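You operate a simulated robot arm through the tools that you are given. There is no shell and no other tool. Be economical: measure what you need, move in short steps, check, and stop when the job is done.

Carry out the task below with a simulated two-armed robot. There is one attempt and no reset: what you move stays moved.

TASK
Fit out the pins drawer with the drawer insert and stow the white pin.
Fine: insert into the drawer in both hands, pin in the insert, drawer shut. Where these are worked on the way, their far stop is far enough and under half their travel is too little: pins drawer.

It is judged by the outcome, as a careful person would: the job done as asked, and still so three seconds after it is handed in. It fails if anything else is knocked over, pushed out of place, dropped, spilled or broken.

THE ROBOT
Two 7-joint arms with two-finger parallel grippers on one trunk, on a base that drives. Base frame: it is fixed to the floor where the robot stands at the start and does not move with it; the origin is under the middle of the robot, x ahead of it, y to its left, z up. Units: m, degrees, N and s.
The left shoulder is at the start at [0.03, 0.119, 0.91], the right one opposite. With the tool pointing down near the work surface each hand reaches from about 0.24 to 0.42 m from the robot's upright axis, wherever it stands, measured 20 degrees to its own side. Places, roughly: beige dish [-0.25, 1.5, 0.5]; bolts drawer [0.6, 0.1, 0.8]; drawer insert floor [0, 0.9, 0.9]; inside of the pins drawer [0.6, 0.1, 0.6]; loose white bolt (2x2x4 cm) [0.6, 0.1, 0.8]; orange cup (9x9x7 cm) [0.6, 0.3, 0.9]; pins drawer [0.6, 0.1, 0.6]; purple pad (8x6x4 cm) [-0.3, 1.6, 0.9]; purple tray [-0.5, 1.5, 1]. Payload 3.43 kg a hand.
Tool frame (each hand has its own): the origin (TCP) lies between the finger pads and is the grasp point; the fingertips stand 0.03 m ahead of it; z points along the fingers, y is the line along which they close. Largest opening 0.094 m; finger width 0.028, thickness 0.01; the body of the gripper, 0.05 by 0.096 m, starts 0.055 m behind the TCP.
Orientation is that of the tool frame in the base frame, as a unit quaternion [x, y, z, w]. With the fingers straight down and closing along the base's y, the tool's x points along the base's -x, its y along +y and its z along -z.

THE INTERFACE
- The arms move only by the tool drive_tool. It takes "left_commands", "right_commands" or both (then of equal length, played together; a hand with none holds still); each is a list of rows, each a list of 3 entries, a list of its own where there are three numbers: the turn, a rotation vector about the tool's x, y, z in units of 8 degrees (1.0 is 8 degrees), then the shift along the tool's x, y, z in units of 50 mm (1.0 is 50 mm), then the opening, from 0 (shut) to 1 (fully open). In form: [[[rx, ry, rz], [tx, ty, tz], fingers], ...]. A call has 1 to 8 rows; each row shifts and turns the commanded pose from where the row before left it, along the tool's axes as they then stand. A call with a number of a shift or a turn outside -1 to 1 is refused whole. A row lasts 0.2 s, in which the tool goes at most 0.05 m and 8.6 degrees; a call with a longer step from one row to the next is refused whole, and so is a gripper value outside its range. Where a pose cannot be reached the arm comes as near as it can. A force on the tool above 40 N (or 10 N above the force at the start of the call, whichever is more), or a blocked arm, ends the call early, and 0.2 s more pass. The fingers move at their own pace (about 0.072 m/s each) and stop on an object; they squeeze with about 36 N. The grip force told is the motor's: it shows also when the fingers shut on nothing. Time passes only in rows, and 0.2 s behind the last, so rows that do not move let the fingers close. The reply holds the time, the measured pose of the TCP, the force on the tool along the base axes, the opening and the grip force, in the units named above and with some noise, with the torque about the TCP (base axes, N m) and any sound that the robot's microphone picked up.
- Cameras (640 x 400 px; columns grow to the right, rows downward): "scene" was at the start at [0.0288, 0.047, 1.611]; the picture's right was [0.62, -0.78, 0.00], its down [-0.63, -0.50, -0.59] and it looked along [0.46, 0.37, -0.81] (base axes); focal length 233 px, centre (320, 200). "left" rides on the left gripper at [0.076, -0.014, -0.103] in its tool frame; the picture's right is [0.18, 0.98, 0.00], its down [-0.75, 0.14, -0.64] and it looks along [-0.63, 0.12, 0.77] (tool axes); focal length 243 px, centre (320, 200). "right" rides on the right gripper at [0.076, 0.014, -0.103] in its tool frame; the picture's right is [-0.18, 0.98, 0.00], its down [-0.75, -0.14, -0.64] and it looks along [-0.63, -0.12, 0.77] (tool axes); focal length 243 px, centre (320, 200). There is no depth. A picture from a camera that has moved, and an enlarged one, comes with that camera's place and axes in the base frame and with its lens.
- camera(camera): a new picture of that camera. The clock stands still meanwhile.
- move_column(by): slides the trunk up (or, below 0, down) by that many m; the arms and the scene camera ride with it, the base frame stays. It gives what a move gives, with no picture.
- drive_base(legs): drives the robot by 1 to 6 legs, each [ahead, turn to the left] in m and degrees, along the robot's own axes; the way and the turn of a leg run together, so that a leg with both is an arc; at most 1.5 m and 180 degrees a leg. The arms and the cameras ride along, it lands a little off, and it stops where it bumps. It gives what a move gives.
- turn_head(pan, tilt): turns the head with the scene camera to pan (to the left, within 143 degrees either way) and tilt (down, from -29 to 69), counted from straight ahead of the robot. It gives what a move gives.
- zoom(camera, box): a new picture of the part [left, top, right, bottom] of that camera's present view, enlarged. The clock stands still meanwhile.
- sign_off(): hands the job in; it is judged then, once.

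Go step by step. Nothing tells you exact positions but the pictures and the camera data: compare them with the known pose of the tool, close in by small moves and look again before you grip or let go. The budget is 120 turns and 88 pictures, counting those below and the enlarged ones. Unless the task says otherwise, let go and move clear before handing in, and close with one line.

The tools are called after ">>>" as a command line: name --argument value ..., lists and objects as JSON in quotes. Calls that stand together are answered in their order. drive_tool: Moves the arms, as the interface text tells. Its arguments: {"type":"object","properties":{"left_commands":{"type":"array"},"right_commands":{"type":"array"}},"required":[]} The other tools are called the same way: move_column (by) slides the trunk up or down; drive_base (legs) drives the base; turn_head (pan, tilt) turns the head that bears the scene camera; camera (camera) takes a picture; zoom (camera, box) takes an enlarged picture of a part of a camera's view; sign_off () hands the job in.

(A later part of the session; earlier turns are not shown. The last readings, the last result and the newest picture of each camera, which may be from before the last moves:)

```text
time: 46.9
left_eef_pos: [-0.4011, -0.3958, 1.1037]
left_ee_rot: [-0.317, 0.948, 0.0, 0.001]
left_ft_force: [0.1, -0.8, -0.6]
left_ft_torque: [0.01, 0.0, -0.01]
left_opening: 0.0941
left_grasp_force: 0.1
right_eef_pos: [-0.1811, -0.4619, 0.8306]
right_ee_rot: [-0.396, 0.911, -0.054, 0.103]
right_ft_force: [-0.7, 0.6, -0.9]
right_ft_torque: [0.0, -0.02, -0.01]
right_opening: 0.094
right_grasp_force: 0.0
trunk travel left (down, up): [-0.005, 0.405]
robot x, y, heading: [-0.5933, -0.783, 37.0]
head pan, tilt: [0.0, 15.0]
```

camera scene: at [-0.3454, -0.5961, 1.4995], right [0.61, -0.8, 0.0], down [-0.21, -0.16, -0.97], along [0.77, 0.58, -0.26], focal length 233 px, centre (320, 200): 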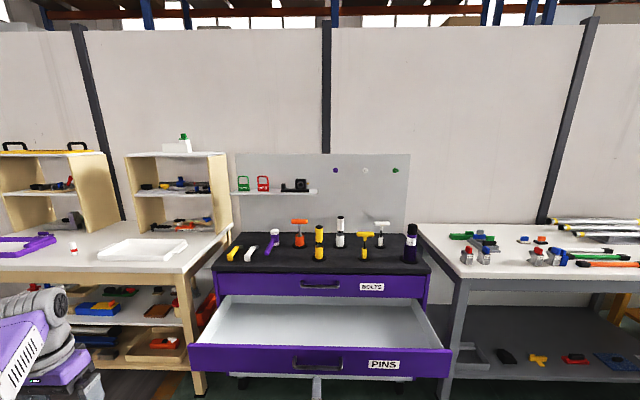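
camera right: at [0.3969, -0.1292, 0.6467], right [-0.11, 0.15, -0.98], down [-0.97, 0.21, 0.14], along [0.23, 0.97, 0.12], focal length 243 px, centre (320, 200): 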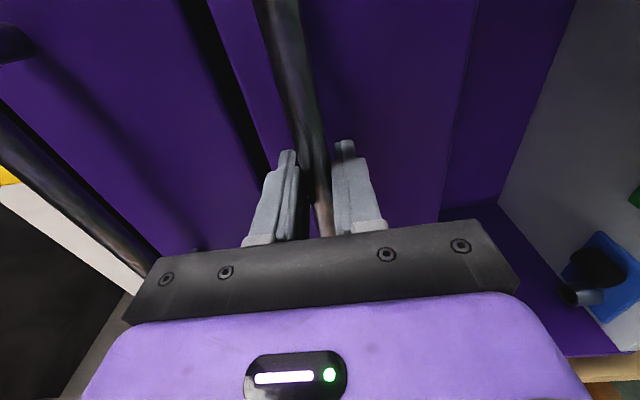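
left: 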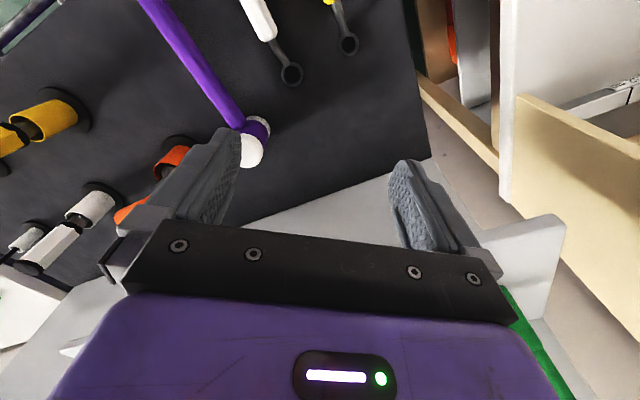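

Finishing the right hand's return, then driving over in front of the insert.

>>> drive_tool --right_commands '[[[-0.6186, 0.6186, 0.6186], [0, 0, 0], 1], [[-0.6186, 0.6186, 0.6186], [0, 0, 0], 1], [[0, 0, 0], [0.6, -0.6, -0.5], 1], [[0, 0, 0], [0.6, -0.6, -0.5], 1], [[0, 0, 0], [0.6, -0.6, -0.5], 1], [[0, 0, 0], [0.6, -0.6, -0.5], 1], [[0, 0, 0], [0.6, -0.6, -0.5], 1], [[0, 0, 0], [0.6, -0.6, -0.5], 1]]'

>>> drive_tool --right_commands '[[[0, 0, 0], [0, 0, -0.8], 1], [[0, 0, 0], [0, 0, -0.8], 1], [[0, 0, 0], [0, 0, -0.8], 1]]'

>>> drive_base --legs '[[0, 54], [1.21, 0], [0, -55.4]]'

>>> turn_head --pan 0 --tilt 50

>>> camera --camera "scene"

```text
time: 48.7
left_eef_pos: [-0.4011, -0.3955, 1.1038]
left_ee_rot: [-0.317, 0.948, 0.0, 0.001]
left_ft_force: [0.6, 0.4, -0.5]
left_ft_torque: [-0.01, -0.01, 0.01]
left_opening: 0.094
left_grasp_force: 0.0
right_eef_pos: [-0.2175, -0.7135, 0.9803]
right_ee_rot: [-0.318, 0.948, -0.001, -0.005]
right_ft_force: [0.0, 0.0, -0.6]
right_ft_torque: [0.02, 0.02, 0.03]
right_opening: 0.094
right_grasp_force: 0.0
trunk travel left (down, up): [-0.005, 0.405]
robot x, y, heading: [-0.5971, -0.7836, 36.9]
head pan, tilt: [0.0, 15.0]
```

```text
time: 49.5
left_eef_pos: [-0.4008, -0.3959, 1.1037]
left_ee_rot: [-0.317, 0.948, 0.0, 0.001]
left_ft_force: [-0.2, 0.0, 0.6]
left_ft_torque: [0.0, 0.01, 0.03]
left_opening: 0.0938
left_grasp_force: 0.1
right_eef_pos: [-0.2145, -0.7105, 1.1042]
right_ee_rot: [-0.32, 0.948, -0.001, -0.003]
right_ft_force: [0.1, 0.3, 0.1]
right_ft_torque: [0.03, -0.03, -0.01]
right_opening: 0.0941
right_grasp_force: 0.0
trunk travel left (down, up): [-0.005, 0.405]
robot x, y, heading: [-0.5935, -0.7903, 36.9]
head pan, tilt: [0.0, 15.0]
```

```text
time: 60.4
left_eef_pos: [-0.4319, 0.7974, 1.1045]
left_ee_rot: [-0.31, 0.951, 0.0, 0.001]
left_ft_force: [-0.8, 0.0, 0.9]
left_ft_torque: [0.04, -0.02, -0.02]
left_opening: 0.0936
left_grasp_force: 0.0
right_eef_pos: [-0.2499, 0.4784, 1.1029]
right_ee_rot: [-0.312, 0.95, -0.001, -0.004]
right_ft_force: [-0.3, -0.3, 0.6]
right_ft_torque: [0.0, 0.0, -0.01]
right_opening: 0.094
right_grasp_force: 0.1
trunk travel left (down, up): [-0.005, 0.405]
robot x, y, heading: [-0.6338, 0.4128, 36.3]
head pan, tilt: [0.0, 15.0]
```

```text
time: 61.5
left_eef_pos: [-0.4319, 0.797, 1.1043]
left_ee_rot: [-0.31, 0.951, -0.001, 0.001]
left_ft_force: [-0.4, -0.2, -0.1]
left_ft_torque: [0.01, 0.02, -0.04]
left_opening: 0.0939
left_grasp_force: 0.2
right_eef_pos: [-0.2501, 0.4788, 1.1029]
right_ee_rot: [-0.312, 0.95, 0.0, -0.005]
right_ft_force: [0.4, -0.5, 0.4]
right_ft_torque: [0.02, -0.02, -0.03]
right_opening: 0.0941
right_grasp_force: 0.2
trunk travel left (down, up): [-0.005, 0.405]
robot x, y, heading: [-0.6327, 0.4112, 36.4]
head pan, tilt: [0.0, 50.0]
```

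```text
60 pictures are left
camera scene: at [-0.5926, 0.4388, 1.4459], right [0.59, -0.81, 0.0], down [-0.62, -0.45, -0.64], along [0.52, 0.38, -0.77], focal length 233 px, centre (320, 200)
```

scene: 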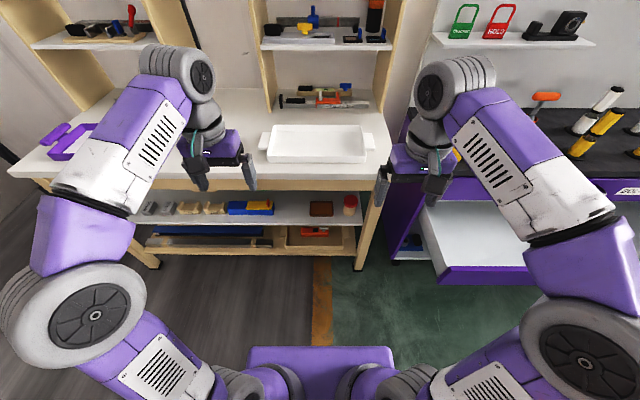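

I'm now right in front of the insert. I'll zoom on its handles.

>>> zoom --camera "scene" --box '[240, 100, 400, 200]'

```text
4.00 times, centred on (320, 150) of scene
camera zoom: at [-0.5926, 0.4388, 1.4459], right [0.59, -0.81, 0.0], down [-0.62, -0.45, -0.64], along [0.52, 0.38, -0.77], focal length 932 px, centre (320, 400)
```

zoom: 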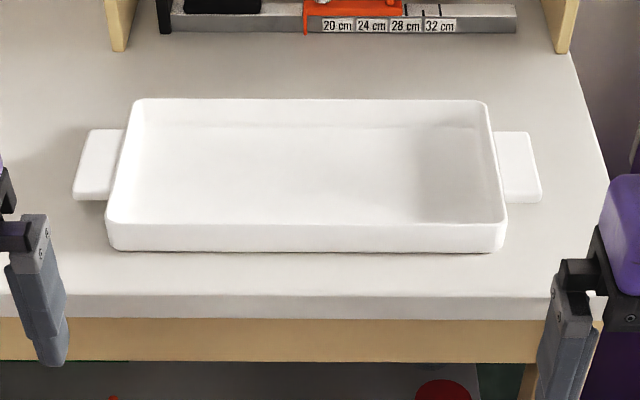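

The insert has flat tabs at both ends, about 4 cm deep and 10 cm wide. I'll grip each end between the tab's outer edge and the inside of the end wall, fingers down. First I'll drive closer.

>>> drive_base --legs '[[0.33, 0]]'

>>> turn_head --pan 0 --tilt 65

>>> camera --camera "scene"

>>> camera --camera "left"

>>> camera --camera "right"

```text
time: 63.6
left_eef_pos: [-0.1673, 0.9898, 1.1027]
left_ee_rot: [-0.31, 0.951, 0.0, 0.001]
left_ft_force: [0.5, -0.1, 0.4]
left_ft_torque: [-0.02, 0.01, 0.0]
left_opening: 0.0941
left_grasp_force: 0.1
right_eef_pos: [0.0142, 0.6724, 1.1033]
right_ee_rot: [-0.31, 0.951, 0.0, -0.004]
right_ft_force: [0.5, -0.4, 0.0]
right_ft_torque: [0.01, 0.03, -0.03]
right_opening: 0.0939
right_grasp_force: 0.0
trunk travel left (down, up): [-0.005, 0.405]
robot x, y, heading: [-0.3696, 0.602, 36.0]
head pan, tilt: [0.0, 50.0]
```

```text
time: 64.4
left_eef_pos: [-0.1671, 0.9896, 1.103]
left_ee_rot: [-0.309, 0.951, -0.001, 0.001]
left_ft_force: [-0.5, -0.9, 0.1]
left_ft_torque: [0.02, 0.01, 0.02]
left_opening: 0.094
left_grasp_force: 0.1
right_eef_pos: [0.0137, 0.6711, 1.104]
right_ee_rot: [-0.311, 0.95, 0.0, -0.005]
right_ft_force: [0.1, 0.4, 0.4]
right_ft_torque: [0.01, 0.03, -0.01]
right_opening: 0.094
right_grasp_force: 0.2
trunk travel left (down, up): [-0.005, 0.405]
robot x, y, heading: [-0.3675, 0.6027, 36.2]
head pan, tilt: [0.0, 65.0]
```

```text
58 pictures are left
camera scene: at [-0.3417, 0.6221, 1.4278], right [0.59, -0.81, 0.0], down [-0.73, -0.53, -0.42], along [0.34, 0.25, -0.91], focal length 233 px, centre (320, 200)
```

scene: 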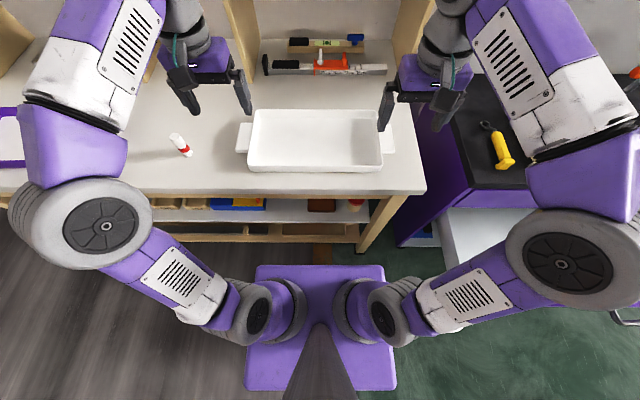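

```text
57 pictures are left
camera left: at [-0.2205, 0.9333, 1.207], right [-0.73, 0.69, 0.0], down [0.52, 0.56, 0.64], along [0.44, 0.47, -0.77], focal length 243 px, centre (320, 200)
```

left: 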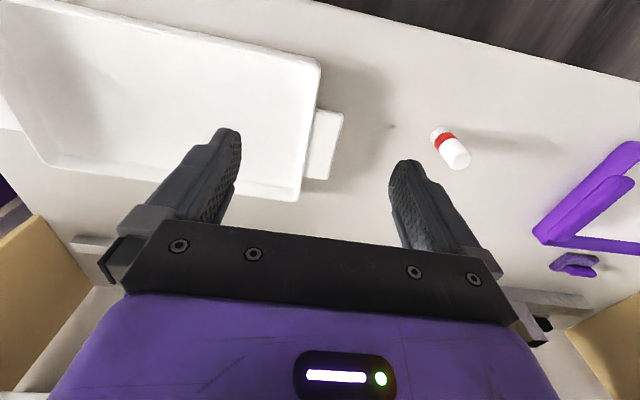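

```text
56 pictures are left
camera right: at [-0.054, 0.6386, 1.2069], right [-0.43, 0.9, 0.0], down [0.7, 0.33, 0.64], along [0.57, 0.28, -0.77], focal length 243 px, centre (320, 200)
```

right: 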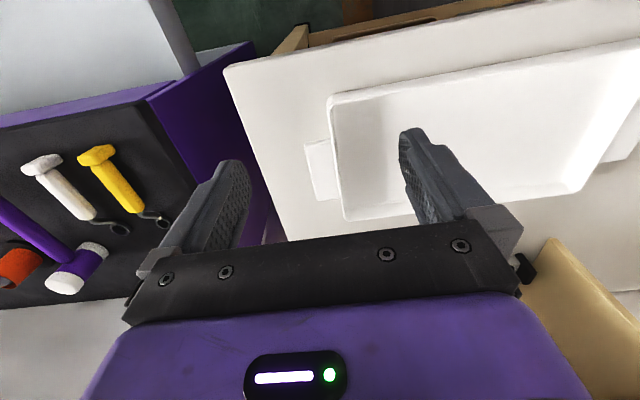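

The tabs are at about (-0.123, 1.036) on the left and (0.099, 0.722) on the right. I'll move both hands above these, hover, and check.

>>> drive_tool --left_commands '[[[0, 0, 0], [-0.31, 0.057, 0], 1], [[0, 0, 0], [-0.31, 0.057, 0], 1], [[0, 0, 0], [-0.31, 0.057, 0], 1], [[0, 0, 0], [-0.31, 0.057, 0], 1], [[0, 0, 0], [0, 0, 0.75], 1], [[0, 0, 0], [0, 0, 0.75], 1], [[0, 0, 0], [0, 0, 0.75], 1], [[0, 0, 0], [0, 0, 0], 1]]' --right_commands '[[[0, 0, 0], [-0.49, -0.045, 0], 1], [[0, 0, 0], [-0.49, -0.045, 0], 1], [[0, 0, 0], [-0.49, -0.045, 0], 1], [[0, 0, 0], [-0.49, -0.045, 0], 1], [[0, 0, 0], [0, 0, 0.75], 1], [[0, 0, 0], [0, 0, 0.75], 1], [[0, 0, 0], [0, 0, 0.75], 1], [[0, 0, 0], [0, 0, 0], 1]]'

>>> camera --camera "left"

>>> camera --camera "right"

>>> zoom --camera "scene" --box '[210, 80, 430, 217]'

```text
time: 66.2
left_eef_pos: [-0.1239, 1.0359, 0.9912]
left_ee_rot: [-0.31, 0.951, -0.001, 0.001]
left_ft_force: [0.8, 0.0, 0.0]
left_ft_torque: [0.02, 0.0, 0.01]
left_opening: 0.094
left_grasp_force: 0.0
right_eef_pos: [0.0989, 0.7202, 0.9889]
right_ee_rot: [-0.31, 0.951, 0.0, -0.004]
right_ft_force: [0.8, -0.7, 1.3]
right_ft_torque: [-0.02, -0.02, 0.01]
right_opening: 0.094
right_grasp_force: 0.1
trunk travel left (down, up): [-0.005, 0.405]
robot x, y, heading: [-0.3657, 0.599, 36.2]
head pan, tilt: [0.0, 65.0]
```

```text
55 pictures are left
camera left: at [-0.1767, 0.9789, 1.0928], right [-0.73, 0.69, 0.0], down [0.52, 0.56, 0.64], along [0.44, 0.47, -0.77], focal length 243 px, centre (320, 200)
```

left: 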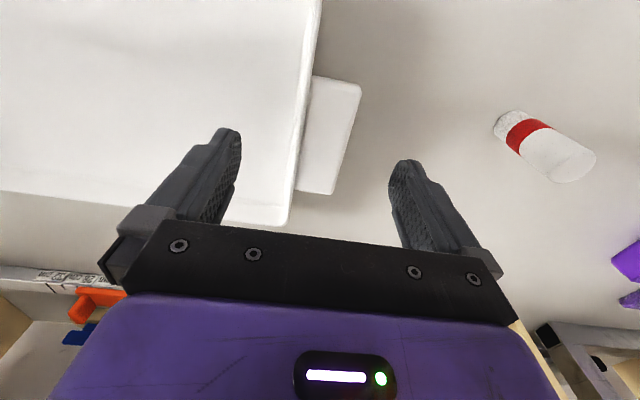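

```text
54 pictures are left
camera right: at [0.0307, 0.6875, 1.0933], right [-0.43, 0.9, 0.0], down [0.7, 0.33, 0.64], along [0.57, 0.27, -0.77], focal length 243 px, centre (320, 200)
```

right: 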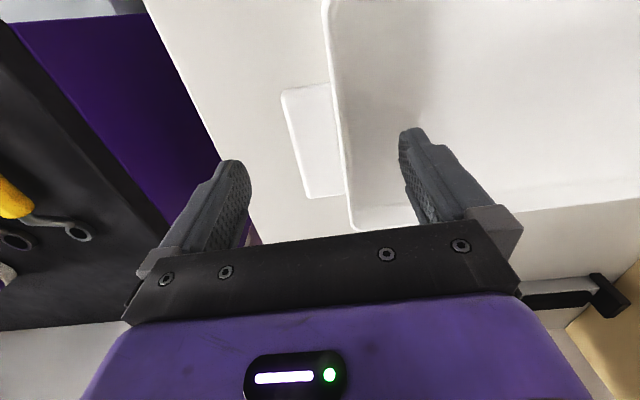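

```text
2.91 times, centred on (320, 148) of scene
camera zoom: at [-0.3418, 0.622, 1.4277], right [0.59, -0.81, 0.0], down [-0.73, -0.53, -0.42], along [0.34, 0.25, -0.91], focal length 678 px, centre (320, 350)
```

zoom: 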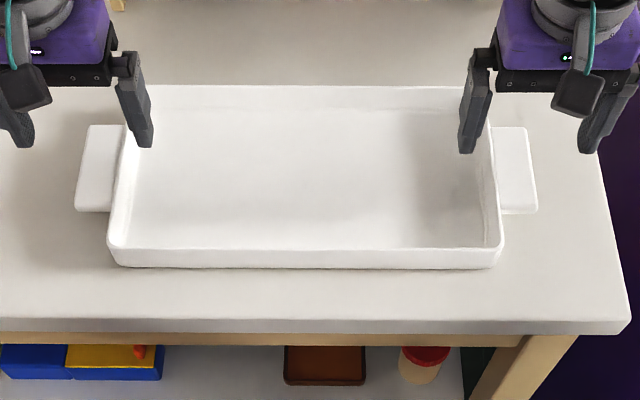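

Both hands straddle the tabs well. I'll apply small centring shifts and descend slowly.

>>> drive_tool --left_commands '[[[0, 0, 0], [0, -0.13, 0.3], 1], [[0, 0, 0], [0, 0, 0.3], 1], [[0, 0, 0], [0, 0, 0.3], 1], [[0, 0, 0], [0, 0, 0.2], 1], [[0, 0, 0], [0, 0, 0], 1]]' --right_commands '[[[0, 0, 0], [-0.1, -0.1, 0.3], 1], [[0, 0, 0], [0, 0, 0.3], 1], [[0, 0, 0], [0, 0, 0.3], 1], [[0, 0, 0], [0, 0, 0.2], 1], [[0, 0, 0], [0, 0, 0], 1]]'

>>> zoom --camera "scene" --box '[210, 80, 430, 217]'

>>> camera --camera "left"

```text
time: 67.4
left_eef_pos: [-0.1197, 1.0306, 0.935]
left_ee_rot: [-0.31, 0.951, -0.001, 0.001]
left_ft_force: [-0.5, 0.8, -0.7]
left_ft_torque: [-0.01, 0.0, 0.02]
left_opening: 0.094
left_grasp_force: 0.1
right_eef_pos: [0.1054, 0.7198, 0.9354]
right_ee_rot: [-0.311, 0.95, 0.0, -0.004]
right_ft_force: [-1.3, 0.1, 0.0]
right_ft_torque: [0.0, -0.01, 0.04]
right_opening: 0.0941
right_grasp_force: 0.0
trunk travel left (down, up): [-0.005, 0.405]
robot x, y, heading: [-0.367, 0.6025, 35.7]
head pan, tilt: [0.0, 65.0]
```

```text
2.91 times, centred on (320, 148) of scene
camera zoom: at [-0.3418, 0.6221, 1.4277], right [0.59, -0.81, 0.0], down [-0.73, -0.53, -0.42], along [0.34, 0.25, -0.91], focal length 678 px, centre (320, 350)
```

zoom: 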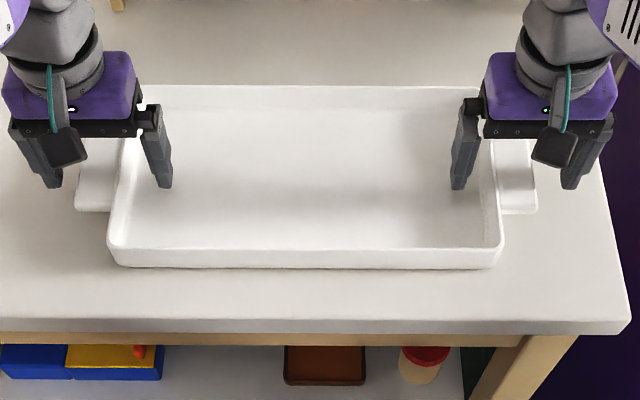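

```text
51 pictures are left
camera left: at [-0.1734, 0.9733, 1.0384], right [-0.73, 0.69, 0.0], down [0.52, 0.56, 0.64], along [0.44, 0.47, -0.77], focal length 243 px, centre (320, 200)
```

left: 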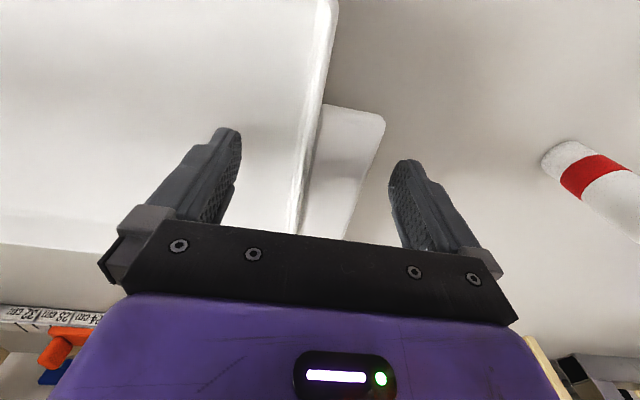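

Good alignment. I'll descend about 1 cm more, then close both hands.

>>> drive_tool --left_commands '[[[0, 0, 0], [0, 0, 0.12], 1], [[0, 0, 0], [0, 0, 0.12], 1], [[0, 0, 0], [0, 0, 0], 0.4], [[0, 0, 0], [0, 0, 0], 0], [[0, 0, 0], [0, 0, 0], 0], [[0, 0, 0], [0, 0, 0], 0]]' --right_commands '[[[0, 0, 0], [0, 0, 0.12], 1], [[0, 0, 0], [0, 0, 0.12], 1], [[0, 0, 0], [0, 0, 0], 0.4], [[0, 0, 0], [0, 0, 0], 0], [[0, 0, 0], [0, 0, 0], 0], [[0, 0, 0], [0, 0, 0], 0]]'

>>> camera --camera "left"

>>> camera --camera "right"

```text
time: 68.8
left_eef_pos: [-0.1238, 1.0337, 0.9241]
left_ee_rot: [-0.311, 0.95, 0.004, -0.002]
left_ft_force: [-23.5, 30.0, 0.5]
left_ft_torque: [0.04, 0.06, -0.63]
left_opening: 0.0417
left_grasp_force: 36.4
right_eef_pos: [0.1076, 0.7152, 0.923]
right_ee_rot: [-0.308, 0.951, -0.005, -0.003]
right_ft_force: [21.9, -27.9, 1.8]
right_ft_torque: [-0.18, 0.25, -0.15]
right_opening: 0.0419
right_grasp_force: 35.4
trunk travel left (down, up): [-0.005, 0.405]
robot x, y, heading: [-0.3685, 0.6032, 36.2]
head pan, tilt: [0.0, 65.0]
```

```text
50 pictures are left
camera left: at [-0.1761, 0.9762, 1.0266], right [-0.73, 0.68, 0.01], down [0.53, 0.56, 0.64], along [0.43, 0.48, -0.77], focal length 243 px, centre (320, 200)
```

left: 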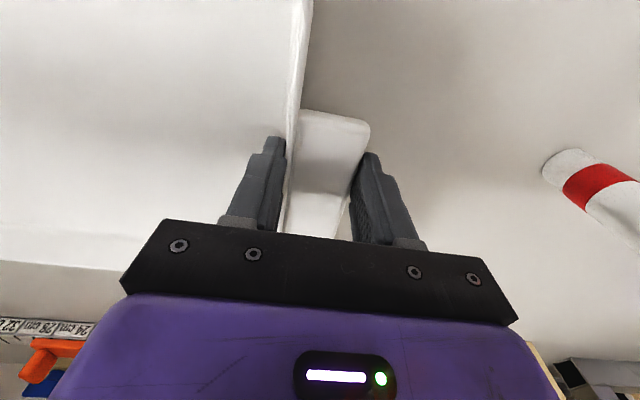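

```text
49 pictures are left
camera right: at [0.0387, 0.6844, 1.0264], right [-0.43, 0.9, -0.01], down [0.69, 0.33, 0.64], along [0.58, 0.26, -0.77], focal length 243 px, centre (320, 200)
```

right: 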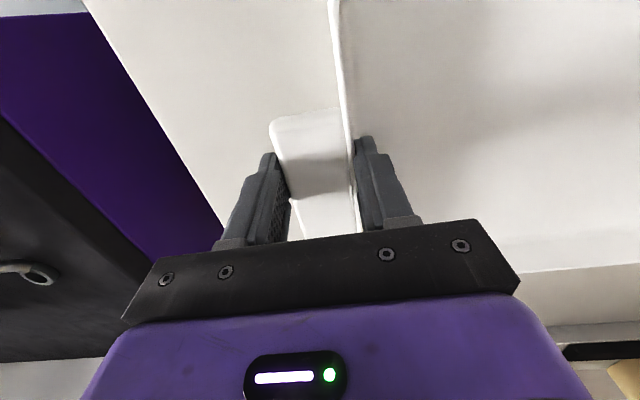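

Both ends are gripped, but the hands squeeze the insert from both sides with about 36 N. I'll ease them outward a little, then lift gently.

>>> drive_tool --left_commands '[[[0, 0, 0], [0, 0.06, 0], 0], [[0, 0, 0], [0, 0.06, 0], 0], [[0, 0, 0], [0, 0, 0], 0]]' --right_commands '[[[0, 0, 0], [0, -0.06, 0], 0], [[0, 0, 0], [0, -0.06, 0], 0], [[0, 0, 0], [0, 0, 0], 0]]'

>>> drive_tool --left_commands '[[[0, 0, 0], [0, 0, -0.3], 0], [[0, 0, 0], [0, 0, -0.4], 0], [[0, 0, 0], [0, 0, -0.4], 0], [[0, 0, 0], [0, 0, -0.4], 0], [[0, 0, 0], [0, 0, 0], 0]]' --right_commands '[[[0, 0, 0], [0, 0, -0.3], 0], [[0, 0, 0], [0, 0, -0.4], 0], [[0, 0, 0], [0, 0, -0.4], 0], [[0, 0, 0], [0, 0, -0.4], 0], [[0, 0, 0], [0, 0, 0], 0]]'

>>> zoom --camera "scene" --box '[210, 80, 430, 217]'

```text
time: 69.6
left_eef_pos: [-0.1244, 1.0349, 0.9239]
left_ee_rot: [-0.309, 0.951, 0.0, 0.0]
left_ft_force: [-10.5, 9.1, -0.1]
left_ft_torque: [0.53, 0.51, -0.14]
left_opening: 0.0413
left_grasp_force: 36.0
right_eef_pos: [0.1081, 0.7158, 0.9229]
right_ee_rot: [-0.312, 0.95, -0.001, -0.003]
right_ft_force: [9.8, -9.1, 0.5]
right_ft_torque: [-0.47, -0.33, -0.96]
right_opening: 0.0418
right_grasp_force: 35.7
trunk travel left (down, up): [-0.005, 0.405]
robot x, y, heading: [-0.3673, 0.6014, 36.1]
head pan, tilt: [0.0, 65.0]
```

```text
time: 70.8
left_eef_pos: [-0.1223, 1.0356, 0.9994]
left_ee_rot: [-0.31, 0.951, 0.0, 0.001]
left_ft_force: [-8.4, 5.3, -2.9]
left_ft_torque: [0.29, 0.56, -0.59]
left_opening: 0.0417
left_grasp_force: 35.9
right_eef_pos: [0.1086, 0.7163, 0.9971]
right_ee_rot: [-0.311, 0.95, -0.001, -0.006]
right_ft_force: [8.8, -4.7, -1.4]
right_ft_torque: [0.27, -0.04, -0.88]
right_opening: 0.0416
right_grasp_force: 35.7
trunk travel left (down, up): [-0.005, 0.405]
robot x, y, heading: [-0.3681, 0.6025, 36.4]
head pan, tilt: [0.0, 65.0]
```

```text
2.91 times, centred on (320, 148) of scene
camera zoom: at [-0.3415, 0.6223, 1.4277], right [0.59, -0.81, 0.0], down [-0.73, -0.53, -0.42], along [0.34, 0.25, -0.91], focal length 678 px, centre (320, 350)
```

zoom: 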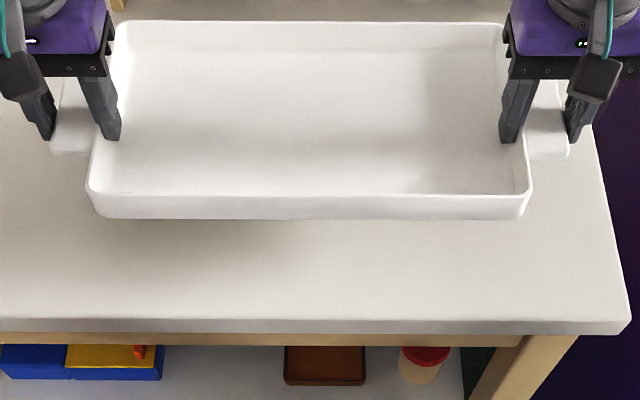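

The insert is lifted level. I'll back away from the table and draw the hands in.

>>> drive_base --legs '[[-0.45, 0]]'

>>> drive_tool --left_commands '[[[0, 0, 0], [0.45, 0, 0], 0], [[0, 0, 0], [0.45, 0, 0], 0], [[0, 0, 0], [0.45, 0, 0], 0], [[0, 0, 0], [0.45, 0, 0], 0], [[0, 0, 0], [0, 0, 0], 0]]' --right_commands '[[[0, 0, 0], [0.45, 0, 0], 0], [[0, 0, 0], [0.45, 0, 0], 0], [[0, 0, 0], [0.45, 0, 0], 0], [[0, 0, 0], [0.45, 0, 0], 0], [[0, 0, 0], [0, 0, 0], 0]]'

>>> camera --camera "scene"

```text
time: 73.5
left_eef_pos: [-0.4931, 0.7639, 0.9986]
left_ee_rot: [-0.309, 0.951, -0.001, 0.001]
left_ft_force: [-2.9, -1.5, -3.0]
left_ft_torque: [0.0, 0.01, -0.57]
left_opening: 0.0416
left_grasp_force: 36.2
right_eef_pos: [-0.2628, 0.4452, 0.9957]
right_ee_rot: [-0.31, 0.951, -0.001, -0.005]
right_ft_force: [2.6, 0.7, -2.2]
right_ft_torque: [0.02, 0.12, -0.79]
right_opening: 0.0418
right_grasp_force: 36.6
trunk travel left (down, up): [-0.005, 0.405]
robot x, y, heading: [-0.7372, 0.329, 36.2]
head pan, tilt: [0.0, 65.0]
```

```text
time: 74.8
left_eef_pos: [-0.5659, 0.7118, 0.9991]
left_ee_rot: [-0.308, 0.951, -0.001, 0.001]
left_ft_force: [0.9, -8.4, -2.0]
left_ft_torque: [-0.1, -0.09, -0.49]
left_opening: 0.0415
left_grasp_force: 35.6
right_eef_pos: [-0.3366, 0.3922, 0.998]
right_ee_rot: [-0.311, 0.95, 0.0, -0.005]
right_ft_force: [-1.7, 8.7, -2.2]
right_ft_torque: [-0.08, 0.07, -1.16]
right_opening: 0.0415
right_grasp_force: 35.7
trunk travel left (down, up): [-0.005, 0.405]
robot x, y, heading: [-0.7373, 0.3341, 36.1]
head pan, tilt: [0.0, 65.0]
```

```text
47 pictures are left
camera scene: at [-0.7119, 0.3524, 1.4277], right [0.59, -0.81, 0.0], down [-0.73, -0.53, -0.42], along [0.34, 0.25, -0.91], focal length 233 px, centre (320, 200)
```

scene: 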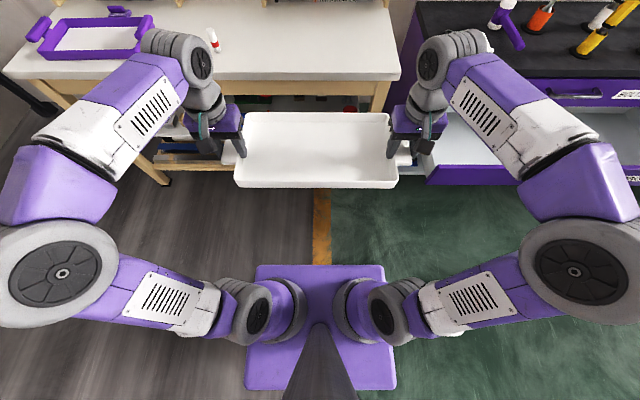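

Now I'll carry it over in front of the drawer: turn right, drive along, turn back.

>>> drive_base --legs '[[0, -90.4], [0.965, 0], [0, 90.0]]'

>>> turn_head --pan 0 --tilt 55

>>> camera --camera "scene"

```text
time: 87.5
left_eef_pos: [-0.0066, -0.0691, 0.9993]
left_ee_rot: [-0.316, 0.949, -0.002, 0.0]
left_ft_force: [7.6, -15.7, -2.0]
left_ft_torque: [-0.18, -0.11, -0.58]
left_opening: 0.0419
left_grasp_force: 35.9
right_eef_pos: [0.2306, -0.3855, 0.9985]
right_ee_rot: [-0.318, 0.948, 0.0, -0.005]
right_ft_force: [-8.9, 16.1, -1.7]
right_ft_torque: [0.18, 0.22, -0.87]
right_opening: 0.0419
right_grasp_force: 36.2
trunk travel left (down, up): [-0.005, 0.405]
robot x, y, heading: [-0.1728, -0.4539, 37.0]
head pan, tilt: [0.0, 65.0]
```

```text
time: 88.2
left_eef_pos: [-0.0054, -0.0701, 1.0005]
left_ee_rot: [-0.316, 0.949, -0.002, 0.0]
left_ft_force: [-1.0, -2.6, -1.7]
left_ft_torque: [0.22, -0.09, -0.19]
left_opening: 0.0415
left_grasp_force: 35.9
right_eef_pos: [0.2291, -0.3855, 0.9983]
right_ee_rot: [-0.317, 0.948, 0.0, -0.005]
right_ft_force: [0.4, 2.4, -2.3]
right_ft_torque: [-0.24, 0.17, -0.61]
right_opening: 0.0415
right_grasp_force: 36.1
trunk travel left (down, up): [-0.005, 0.405]
robot x, y, heading: [-0.1703, -0.448, 36.7]
head pan, tilt: [0.0, 55.0]
```

```text
46 pictures are left
camera scene: at [-0.1365, -0.4241, 1.4393], right [0.6, -0.8, 0.0], down [-0.65, -0.49, -0.57], along [0.46, 0.34, -0.82], focal length 233 px, centre (320, 200)
```

scene: 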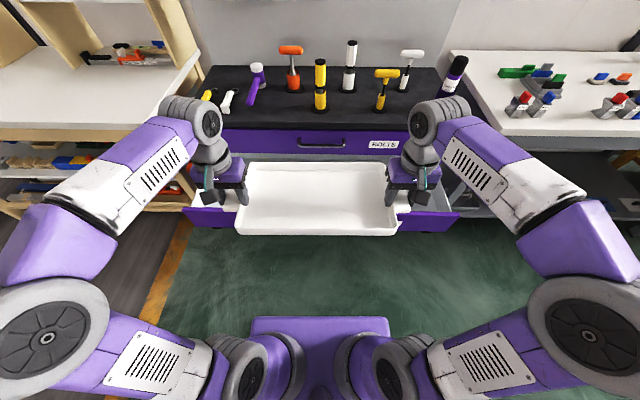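

Aligned in front of the drawer. I'll drive forward so the insert is above the open drawer.

>>> drive_base --legs '[[0.27, -1.0]]'

>>> camera --camera "scene"

>>> camera --camera "left"

```text
time: 90.1
left_eef_pos: [0.2144, 0.0831, 0.9983]
left_ee_rot: [-0.307, 0.952, -0.001, 0.0]
left_ft_force: [-2.5, -3.9, -1.6]
left_ft_torque: [-0.12, 0.25, -0.64]
left_opening: 0.0417
left_grasp_force: 36.5
right_eef_pos: [0.4446, -0.2358, 0.9992]
right_ee_rot: [-0.309, 0.951, 0.0, -0.004]
right_ft_force: [2.1, 3.6, -1.7]
right_ft_torque: [-0.03, -0.21, -0.89]
right_opening: 0.0415
right_grasp_force: 36.3
trunk travel left (down, up): [-0.005, 0.405]
robot x, y, heading: [0.0396, -0.292, 35.7]
head pan, tilt: [0.0, 55.0]
```

```text
45 pictures are left
camera scene: at [0.0769, -0.2678, 1.4393], right [0.59, -0.81, 0.0], down [-0.66, -0.48, -0.57], along [0.46, 0.34, -0.82], focal length 233 px, centre (320, 200)
```

scene: 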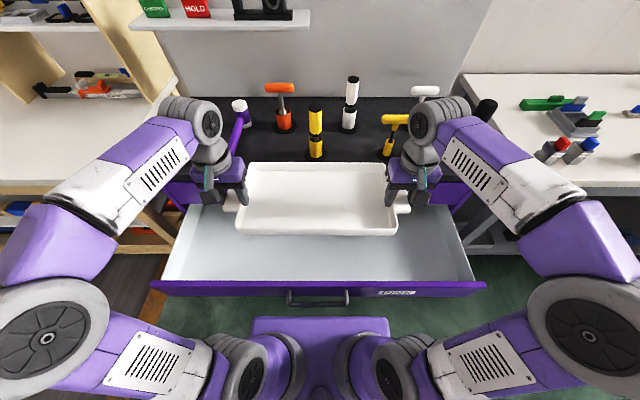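

```text
44 pictures are left
camera left: at [0.1608, 0.028, 1.1023], right [-0.72, 0.69, 0.0], down [0.53, 0.56, 0.64], along [0.44, 0.46, -0.77], focal length 243 px, centre (320, 200)
```

left: 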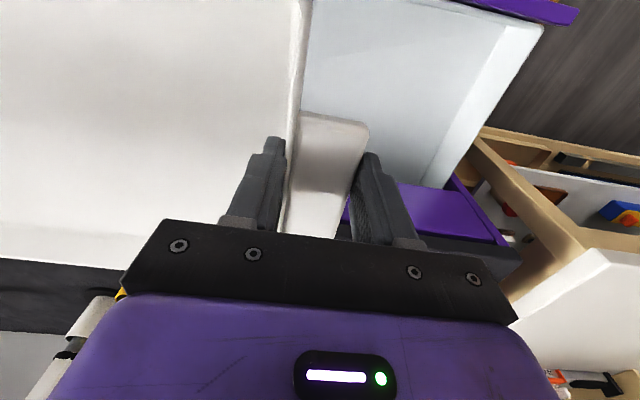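

The insert spans roughly f 0.143–0.337, between the front panel (0.114) and the bolts handle (0.35). I'll shift back 8 mm and lower part of the way.

>>> drive_tool --left_commands '[[[0, 0, 0], [0.16, 0, 0], 0], [[0, 0, 0], [0, 0, 0.5], 0], [[0, 0, 0], [0, 0, 0.5], 0], [[0, 0, 0], [0, 0, 0.5], 0], [[0, 0, 0], [0, 0, 0.5], 0], [[0, 0, 0], [0, 0, 0.5], 0], [[0, 0, 0], [0, 0, 0.5], 0], [[0, 0, 0], [0, 0, 0], 0]]' --right_commands '[[[0, 0, 0], [0.16, 0, 0], 0], [[0, 0, 0], [0, 0, 0.5], 0], [[0, 0, 0], [0, 0, 0.5], 0], [[0, 0, 0], [0, 0, 0.5], 0], [[0, 0, 0], [0, 0, 0.5], 0], [[0, 0, 0], [0, 0, 0.5], 0], [[0, 0, 0], [0, 0, 0.5], 0], [[0, 0, 0], [0, 0, 0], 0]]'

>>> camera --camera "scene"

```text
time: 91.9
left_eef_pos: [0.2076, 0.0776, 0.8498]
left_ee_rot: [-0.308, 0.951, -0.001, 0.001]
left_ft_force: [-8.0, 10.0, -2.0]
left_ft_torque: [0.1, 0.36, -0.09]
left_opening: 0.0415
left_grasp_force: 36.1
right_eef_pos: [0.4369, -0.2425, 0.8489]
right_ee_rot: [-0.309, 0.951, 0.0, -0.005]
right_ft_force: [10.5, -10.4, -1.6]
right_ft_torque: [-0.19, -0.28, -0.27]
right_opening: 0.0418
right_grasp_force: 36.2
trunk travel left (down, up): [-0.005, 0.405]
robot x, y, heading: [0.041, -0.2973, 35.9]
head pan, tilt: [0.0, 55.0]
```

```text
43 pictures are left
camera scene: at [0.0762, -0.2682, 1.4393], right [0.59, -0.81, 0.0], down [-0.66, -0.48, -0.57], along [0.46, 0.34, -0.82], focal length 233 px, centre (320, 200)
```

scene: 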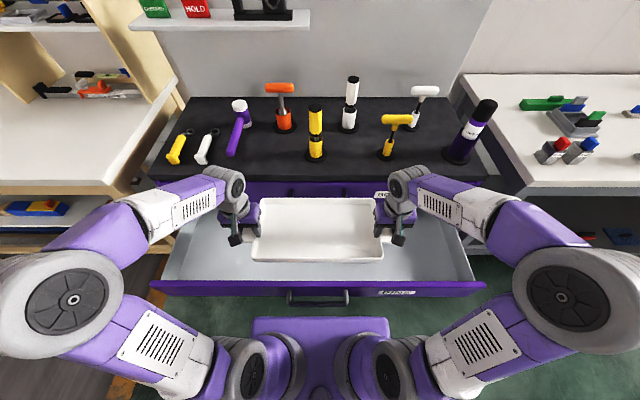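

>>> zoom --camera "scene" --box '[200, 170, 440, 310]'

```text
2.67 times, centred on (320, 240) of scene
camera zoom: at [0.0762, -0.2682, 1.4393], right [0.59, -0.81, 0.0], down [-0.66, -0.48, -0.57], along [0.46, 0.34, -0.82], focal length 622 px, centre (320, 93)
```

zoom: 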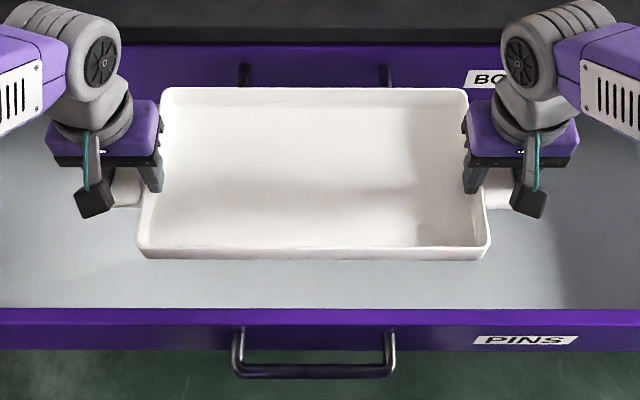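

Clearances are about 1.5 cm both ways, so I'll keep lowering.

>>> drive_tool --left_commands '[[[0, 0, 0], [0, 0, 0.45], 0], [[0, 0, 0], [0, 0, 0.45], 0], [[0, 0, 0], [0, 0, 0.45], 0], [[0, 0, 0], [0, 0, 0.45], 0], [[0, 0, 0], [0, 0, 0.45], 0], [[0, 0, 0], [0, 0, 0.45], 0], [[0, 0, 0], [0, 0, 0], 0]]' --right_commands '[[[0, 0, 0], [0, 0, 0.45], 0], [[0, 0, 0], [0, 0, 0.45], 0], [[0, 0, 0], [0, 0, 0.45], 0], [[0, 0, 0], [0, 0, 0.45], 0], [[0, 0, 0], [0, 0, 0.45], 0], [[0, 0, 0], [0, 0, 0.45], 0], [[0, 0, 0], [0, 0, 0], 0]]'

>>> zoom --camera "scene" --box '[200, 170, 440, 310]'

```text
time: 93.5
left_eef_pos: [0.2063, 0.0776, 0.7148]
left_ee_rot: [-0.309, 0.951, 0.0, -0.002]
left_ft_force: [-20.5, 20.1, -2.5]
left_ft_torque: [0.34, 0.48, -0.97]
left_opening: 0.0419
left_grasp_force: 35.9
right_eef_pos: [0.4349, -0.2439, 0.7128]
right_ee_rot: [-0.307, 0.952, -0.001, -0.005]
right_ft_force: [20.0, -19.3, -1.2]
right_ft_torque: [-0.32, -0.38, -0.97]
right_opening: 0.0416
right_grasp_force: 36.3
trunk travel left (down, up): [-0.005, 0.405]
robot x, y, heading: [0.0365, -0.2955, 36.2]
head pan, tilt: [0.0, 55.0]
```

```text
2.67 times, centred on (320, 240) of scene
camera zoom: at [0.0763, -0.2682, 1.4393], right [0.59, -0.81, 0.0], down [-0.66, -0.48, -0.57], along [0.46, 0.34, -0.82], focal length 622 px, centre (320, 93)
```

zoom: 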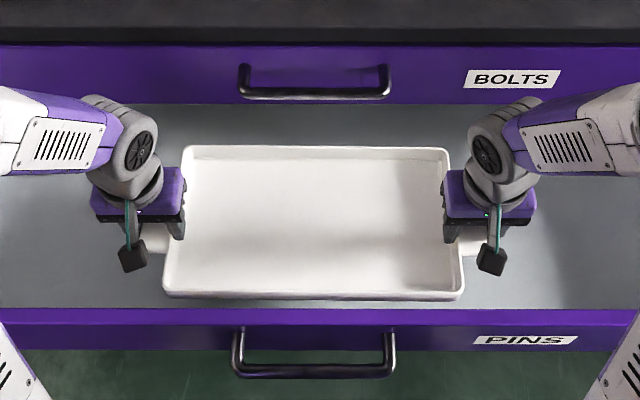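

Past the bolts handle. I'll ease the side squeeze, shift 1 cm inward, and lower in small steps to feel the floor.

>>> drive_tool --left_commands '[[[0, 0, 0], [-0.2, 0.07, 0.2], 0], [[0, 0, 0], [0, 0, 0.2], 0], [[0, 0, 0], [0, 0, 0.2], 0], [[0, 0, 0], [0, 0, 0], 0]]' --right_commands '[[[0, 0, 0], [-0.2, -0.07, 0.2], 0], [[0, 0, 0], [0, 0, 0.2], 0], [[0, 0, 0], [0, 0, 0.2], 0], [[0, 0, 0], [0, 0, 0], 0]]'

>>> drive_tool --left_commands '[[[0, 0, 0], [0, 0, 0.08], 0], [[0, 0, 0], [0, 0, 0.08], 0], [[0, 0, 0], [0, 0, 0.08], 0], [[0, 0, 0], [0, 0, 0.08], 0]]' --right_commands '[[[0, 0, 0], [0, 0, 0.08], 0], [[0, 0, 0], [0, 0, 0.08], 0], [[0, 0, 0], [0, 0, 0.08], 0], [[0, 0, 0], [0, 0, 0.08], 0]]'

>>> zoom --camera "scene" --box '[200, 170, 440, 310]'

```text
time: 94.5
left_eef_pos: [0.2151, 0.0839, 0.6849]
left_ee_rot: [-0.305, 0.952, -0.002, 0.001]
left_ft_force: [0.3, -8.2, -2.3]
left_ft_torque: [-0.01, 0.42, -0.32]
left_opening: 0.0416
left_grasp_force: 36.3
right_eef_pos: [0.4427, -0.2384, 0.6848]
right_ee_rot: [-0.31, 0.951, 0.002, -0.004]
right_ft_force: [0.0, 8.4, -1.4]
right_ft_torque: [0.35, -0.07, -1.53]
right_opening: 0.0417
right_grasp_force: 36.0
trunk travel left (down, up): [-0.005, 0.405]
robot x, y, heading: [0.0414, -0.2967, 36.0]
head pan, tilt: [0.0, 55.0]
```

```text
time: 95.5
left_eef_pos: [0.2169, 0.0851, 0.6686]
left_ee_rot: [-0.305, 0.952, -0.003, 0.002]
left_ft_force: [10.8, -25.1, -3.1]
left_ft_torque: [0.06, 0.01, -0.89]
left_opening: 0.0415
left_grasp_force: 36.3
right_eef_pos: [0.4427, -0.237, 0.6675]
right_ee_rot: [-0.31, 0.951, 0.003, -0.005]
right_ft_force: [-10.7, 23.8, -0.8]
right_ft_torque: [0.42, 0.4, -1.14]
right_opening: 0.0418
right_grasp_force: 36.3
trunk travel left (down, up): [-0.005, 0.405]
robot x, y, heading: [0.0406, -0.2934, 35.9]
head pan, tilt: [0.0, 55.0]
```

```text
2.67 times, centred on (320, 240) of scene
camera zoom: at [0.0763, -0.2681, 1.4393], right [0.59, -0.81, 0.0], down [-0.66, -0.48, -0.57], along [0.46, 0.34, -0.82], focal length 622 px, centre (320, 93)
```

zoom: 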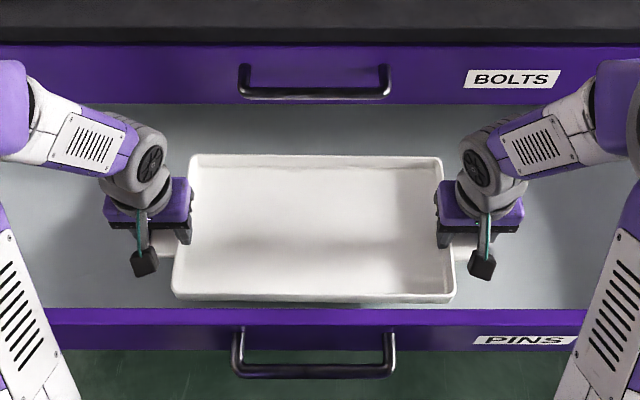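

>>> drive_tool --left_commands '[[[0, 0, 0], [0, -0.05, 0.08], 0], [[0, 0, 0], [0, 0, 0.08], 0], [[0, 0, 0], [0, 0, 0.08], 0], [[0, 0, 0], [0, 0, 0.08], 0]]' --right_commands '[[[0, 0, 0], [0, 0.05, 0.08], 0], [[0, 0, 0], [0, 0, 0.08], 0], [[0, 0, 0], [0, 0, 0.08], 0], [[0, 0, 0], [0, 0, 0.08], 0]]'

```text
time: 96.5
left_eef_pos: [0.2159, 0.0845, 0.652]
left_ee_rot: [-0.309, 0.951, -0.001, 0.0]
left_ft_force: [4.9, -11.8, -2.2]
left_ft_torque: [-0.17, 0.19, -0.78]
left_opening: 0.0414
left_grasp_force: 35.9
right_eef_pos: [0.4441, -0.237, 0.6513]
right_ee_rot: [-0.309, 0.951, 0.001, -0.005]
right_ft_force: [-4.3, 12.5, -2.0]
right_ft_torque: [0.27, 0.01, -0.63]
right_opening: 0.0417
right_grasp_force: 35.7
trunk travel left (down, up): [-0.005, 0.405]
robot x, y, heading: [0.0434, -0.2908, 36.1]
head pan, tilt: [0.0, 55.0]
```

No floor contact yet, so I'll continue down slowly.

>>> drive_tool --left_commands '[[[0, 0, 0], [0, 0, 0.08], 0], [[0, 0, 0], [0, 0, 0.08], 0], [[0, 0, 0], [0, 0, 0.08], 0]]' --right_commands '[[[0, 0, 0], [0, 0, 0.08], 0], [[0, 0, 0], [0, 0, 0.08], 0], [[0, 0, 0], [0, 0, 0.08], 0]]'

>>> zoom --camera "scene" --box '[200, 170, 440, 310]'

```text
time: 97.3
left_eef_pos: [0.2149, 0.0837, 0.6409]
left_ee_rot: [-0.307, 0.952, -0.001, 0.001]
left_ft_force: [1.4, -10.0, -1.0]
left_ft_torque: [-0.34, -0.24, -0.82]
left_opening: 0.0415
left_grasp_force: 35.7
right_eef_pos: [0.4428, -0.2372, 0.6387]
right_ee_rot: [-0.309, 0.951, -0.001, -0.005]
right_ft_force: [-2.1, 10.3, -3.0]
right_ft_torque: [-0.19, 0.0, -0.82]
right_opening: 0.0417
right_grasp_force: 36.2
trunk travel left (down, up): [-0.005, 0.405]
robot x, y, heading: [0.0374, -0.296, 35.8]
head pan, tilt: [0.0, 55.0]
```

```text
2.67 times, centred on (320, 240) of scene
camera zoom: at [0.0763, -0.2682, 1.4393], right [0.59, -0.81, 0.0], down [-0.66, -0.48, -0.57], along [0.46, 0.34, -0.82], focal length 622 px, centre (320, 93)
```

zoom: 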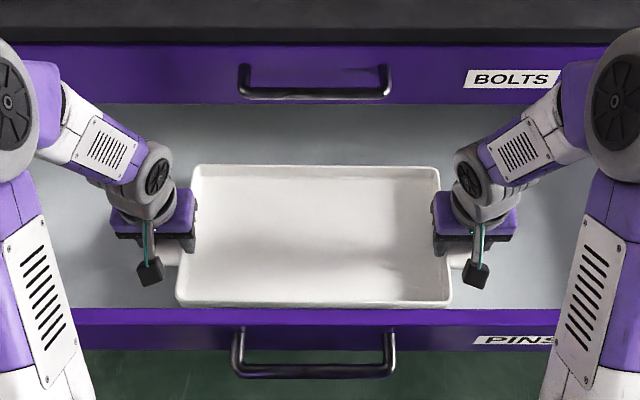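

>>> drive_tool --left_commands '[[[0, 0, 0], [0, 0, 0.08], 0], [[0, 0, 0], [0, 0, 0.08], 0], [[0, 0, 0], [0, 0, 0.08], 0], [[0, 0, 0], [0, 0, 0.08], 0]]' --right_commands '[[[0, 0, 0], [0, 0, 0.08], 0], [[0, 0, 0], [0, 0, 0.08], 0], [[0, 0, 0], [0, 0, 0.08], 0], [[0, 0, 0], [0, 0, 0.08], 0]]'

```text
time: 98.3
left_eef_pos: [0.2153, 0.085, 0.6263]
left_ee_rot: [-0.307, 0.952, -0.001, 0.002]
left_ft_force: [-4.7, -7.8, 29.3]
left_ft_torque: [-0.39, 0.48, -1.04]
left_opening: 0.0418
left_grasp_force: 35.9
right_eef_pos: [0.4432, -0.238, 0.6253]
right_ee_rot: [-0.309, 0.951, 0.002, -0.002]
right_ft_force: [4.0, 8.5, 7.3]
right_ft_torque: [-0.25, 0.93, -1.2]
right_opening: 0.0418
right_grasp_force: 35.8
trunk travel left (down, up): [-0.005, 0.405]
robot x, y, heading: [0.0401, -0.293, 35.9]
head pan, tilt: [0.0, 55.0]
```

It's on the drawer floor. Releasing both hands and rising straight up.

>>> drive_tool --left_commands '[[[0, 0, 0], [0, 0, -0.03], 0.6], [[0, 0, 0], [0, 0, 0], 0.85], [[0, 0, 0], [0, 0, 0], 0.85], [[0, 0, 0], [0, 0, -0.4], 0.85], [[0, 0, 0], [0, 0, -0.8], 0.85], [[0, 0, 0], [0, 0, -0.9], 0.85], [[0, 0, 0], [0, 0, -0.9], 0.85], [[0, 0, 0], [0, 0, -0.9], 0.85]]' --right_commands '[[[0, 0, 0], [0, 0, -0.03], 0.6], [[0, 0, 0], [0, 0, 0], 0.85], [[0, 0, 0], [0, 0, 0], 0.85], [[0, 0, 0], [0, 0, -0.4], 0.85], [[0, 0, 0], [0, 0, -0.8], 0.85], [[0, 0, 0], [0, 0, -0.9], 0.85], [[0, 0, 0], [0, 0, -0.9], 0.85], [[0, 0, 0], [0, 0, -0.9], 0.85]]'

>>> drive_tool --left_commands '[[[0, 0, 0], [0, 0, -0.9], 0.85], [[0, 0, 0], [0, 0, -0.9], 0.85], [[0, 0, 0], [0, 0, -0.9], 0.85], [[0, 0, 0], [0, 0, -0.9], 0.85]]' --right_commands '[[[0, 0, 0], [0, 0, -0.9], 0.85], [[0, 0, 0], [0, 0, -0.9], 0.85], [[0, 0, 0], [0, 0, -0.9], 0.85], [[0, 0, 0], [0, 0, -0.9], 0.85]]'

>>> camera --camera "scene"

```text
time: 100.1
left_eef_pos: [0.2139, 0.0845, 0.8225]
left_ee_rot: [-0.308, 0.951, -0.002, 0.001]
left_ft_force: [0.5, -0.1, -0.3]
left_ft_torque: [-0.04, 0.01, 0.0]
left_opening: 0.0799
left_grasp_force: 0.1
right_eef_pos: [0.4441, -0.2372, 0.8228]
right_ee_rot: [-0.309, 0.951, 0.0, -0.004]
right_ft_force: [-0.7, -0.6, -0.2]
right_ft_torque: [-0.02, -0.01, 0.04]
right_opening: 0.0801
right_grasp_force: 0.0
trunk travel left (down, up): [-0.005, 0.405]
robot x, y, heading: [0.0425, -0.2928, 35.7]
head pan, tilt: [0.0, 55.0]
```

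```text
time: 101.1
left_eef_pos: [0.2134, 0.0839, 1.0008]
left_ee_rot: [-0.307, 0.952, -0.002, 0.001]
left_ft_force: [-0.4, 0.3, 0.4]
left_ft_torque: [0.01, 0.0, -0.01]
left_opening: 0.0797
left_grasp_force: 0.0
right_eef_pos: [0.4451, -0.2362, 1.0015]
right_ee_rot: [-0.308, 0.951, 0.001, -0.005]
right_ft_force: [-0.1, -0.6, 0.4]
right_ft_torque: [0.01, 0.0, -0.03]
right_opening: 0.0799
right_grasp_force: 0.2
trunk travel left (down, up): [-0.005, 0.405]
robot x, y, heading: [0.0404, -0.2893, 36.0]
head pan, tilt: [0.0, 55.0]
```

```text
38 pictures are left
camera scene: at [0.0759, -0.2686, 1.4394], right [0.59, -0.81, 0.0], down [-0.66, -0.48, -0.57], along [0.47, 0.34, -0.82], focal length 233 px, centre (320, 200)
```

scene: 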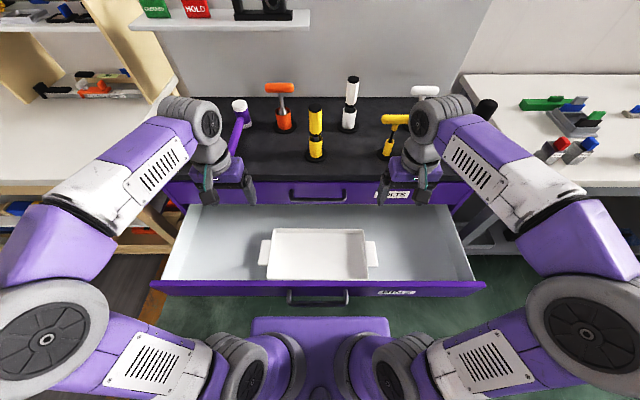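

The insert sits in the drawer. Now I'll fetch the white pin at about (-0.246, 1.158): back off, then drive to a spot where the left hand is in front of it.

>>> drive_base --legs '[[-0.27, 0], [0, 90], [1.16, 0], [0, -90.3]]'

>>> drive_tool --left_commands '[[[0, 0, 0], [0, 0, -0.8], 1], [[0, 0, 0], [0, 0, -0.8], 1]]' --right_commands '[[[0, 0, 0], [0, 0, -0.8], 1], [[0, 0, 0], [0, 0, -0.8], 1]]'

>>> camera --camera "scene"

```text
time: 116.1
left_eef_pos: [-0.6652, 0.8579, 0.9996]
left_ee_rot: [-0.295, 0.955, -0.002, 0.001]
left_ft_force: [-0.5, -1.1, 0.3]
left_ft_torque: [0.0, -0.02, -0.02]
left_opening: 0.08
left_grasp_force: 0.1
right_eef_pos: [-0.4405, 0.5333, 1.0003]
right_ee_rot: [-0.298, 0.955, 0.001, -0.005]
right_ft_force: [0.4, 0.8, 0.1]
right_ft_torque: [0.0, -0.01, 0.0]
right_opening: 0.0799
right_grasp_force: 0.2
trunk travel left (down, up): [-0.005, 0.405]
robot x, y, heading: [-0.8469, 0.4833, 34.6]
head pan, tilt: [0.0, 55.0]
```

```text
time: 116.7
left_eef_pos: [-0.6645, 0.8564, 1.0783]
left_ee_rot: [-0.295, 0.955, -0.001, 0.001]
left_ft_force: [-0.4, 0.8, -0.3]
left_ft_torque: [0.0, 0.0, -0.02]
left_opening: 0.0939
left_grasp_force: 0.0
right_eef_pos: [-0.441, 0.5319, 1.0812]
right_ee_rot: [-0.298, 0.955, 0.001, -0.005]
right_ft_force: [-0.6, -0.1, 0.3]
right_ft_torque: [0.02, -0.01, -0.04]
right_opening: 0.094
right_grasp_force: 0.1
trunk travel left (down, up): [-0.005, 0.405]
robot x, y, heading: [-0.8483, 0.4798, 34.6]
head pan, tilt: [0.0, 55.0]
```

```text
37 pictures are left
camera scene: at [-0.8104, 0.5097, 1.4394], right [0.57, -0.82, 0.0], down [-0.68, -0.46, -0.57], along [0.47, 0.32, -0.82], focal length 233 px, centre (320, 200)
```

scene: 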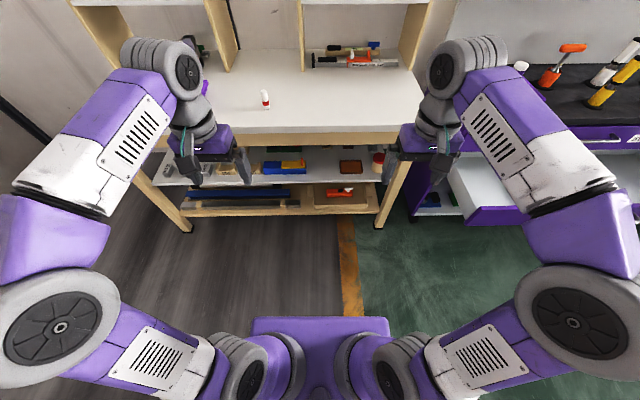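

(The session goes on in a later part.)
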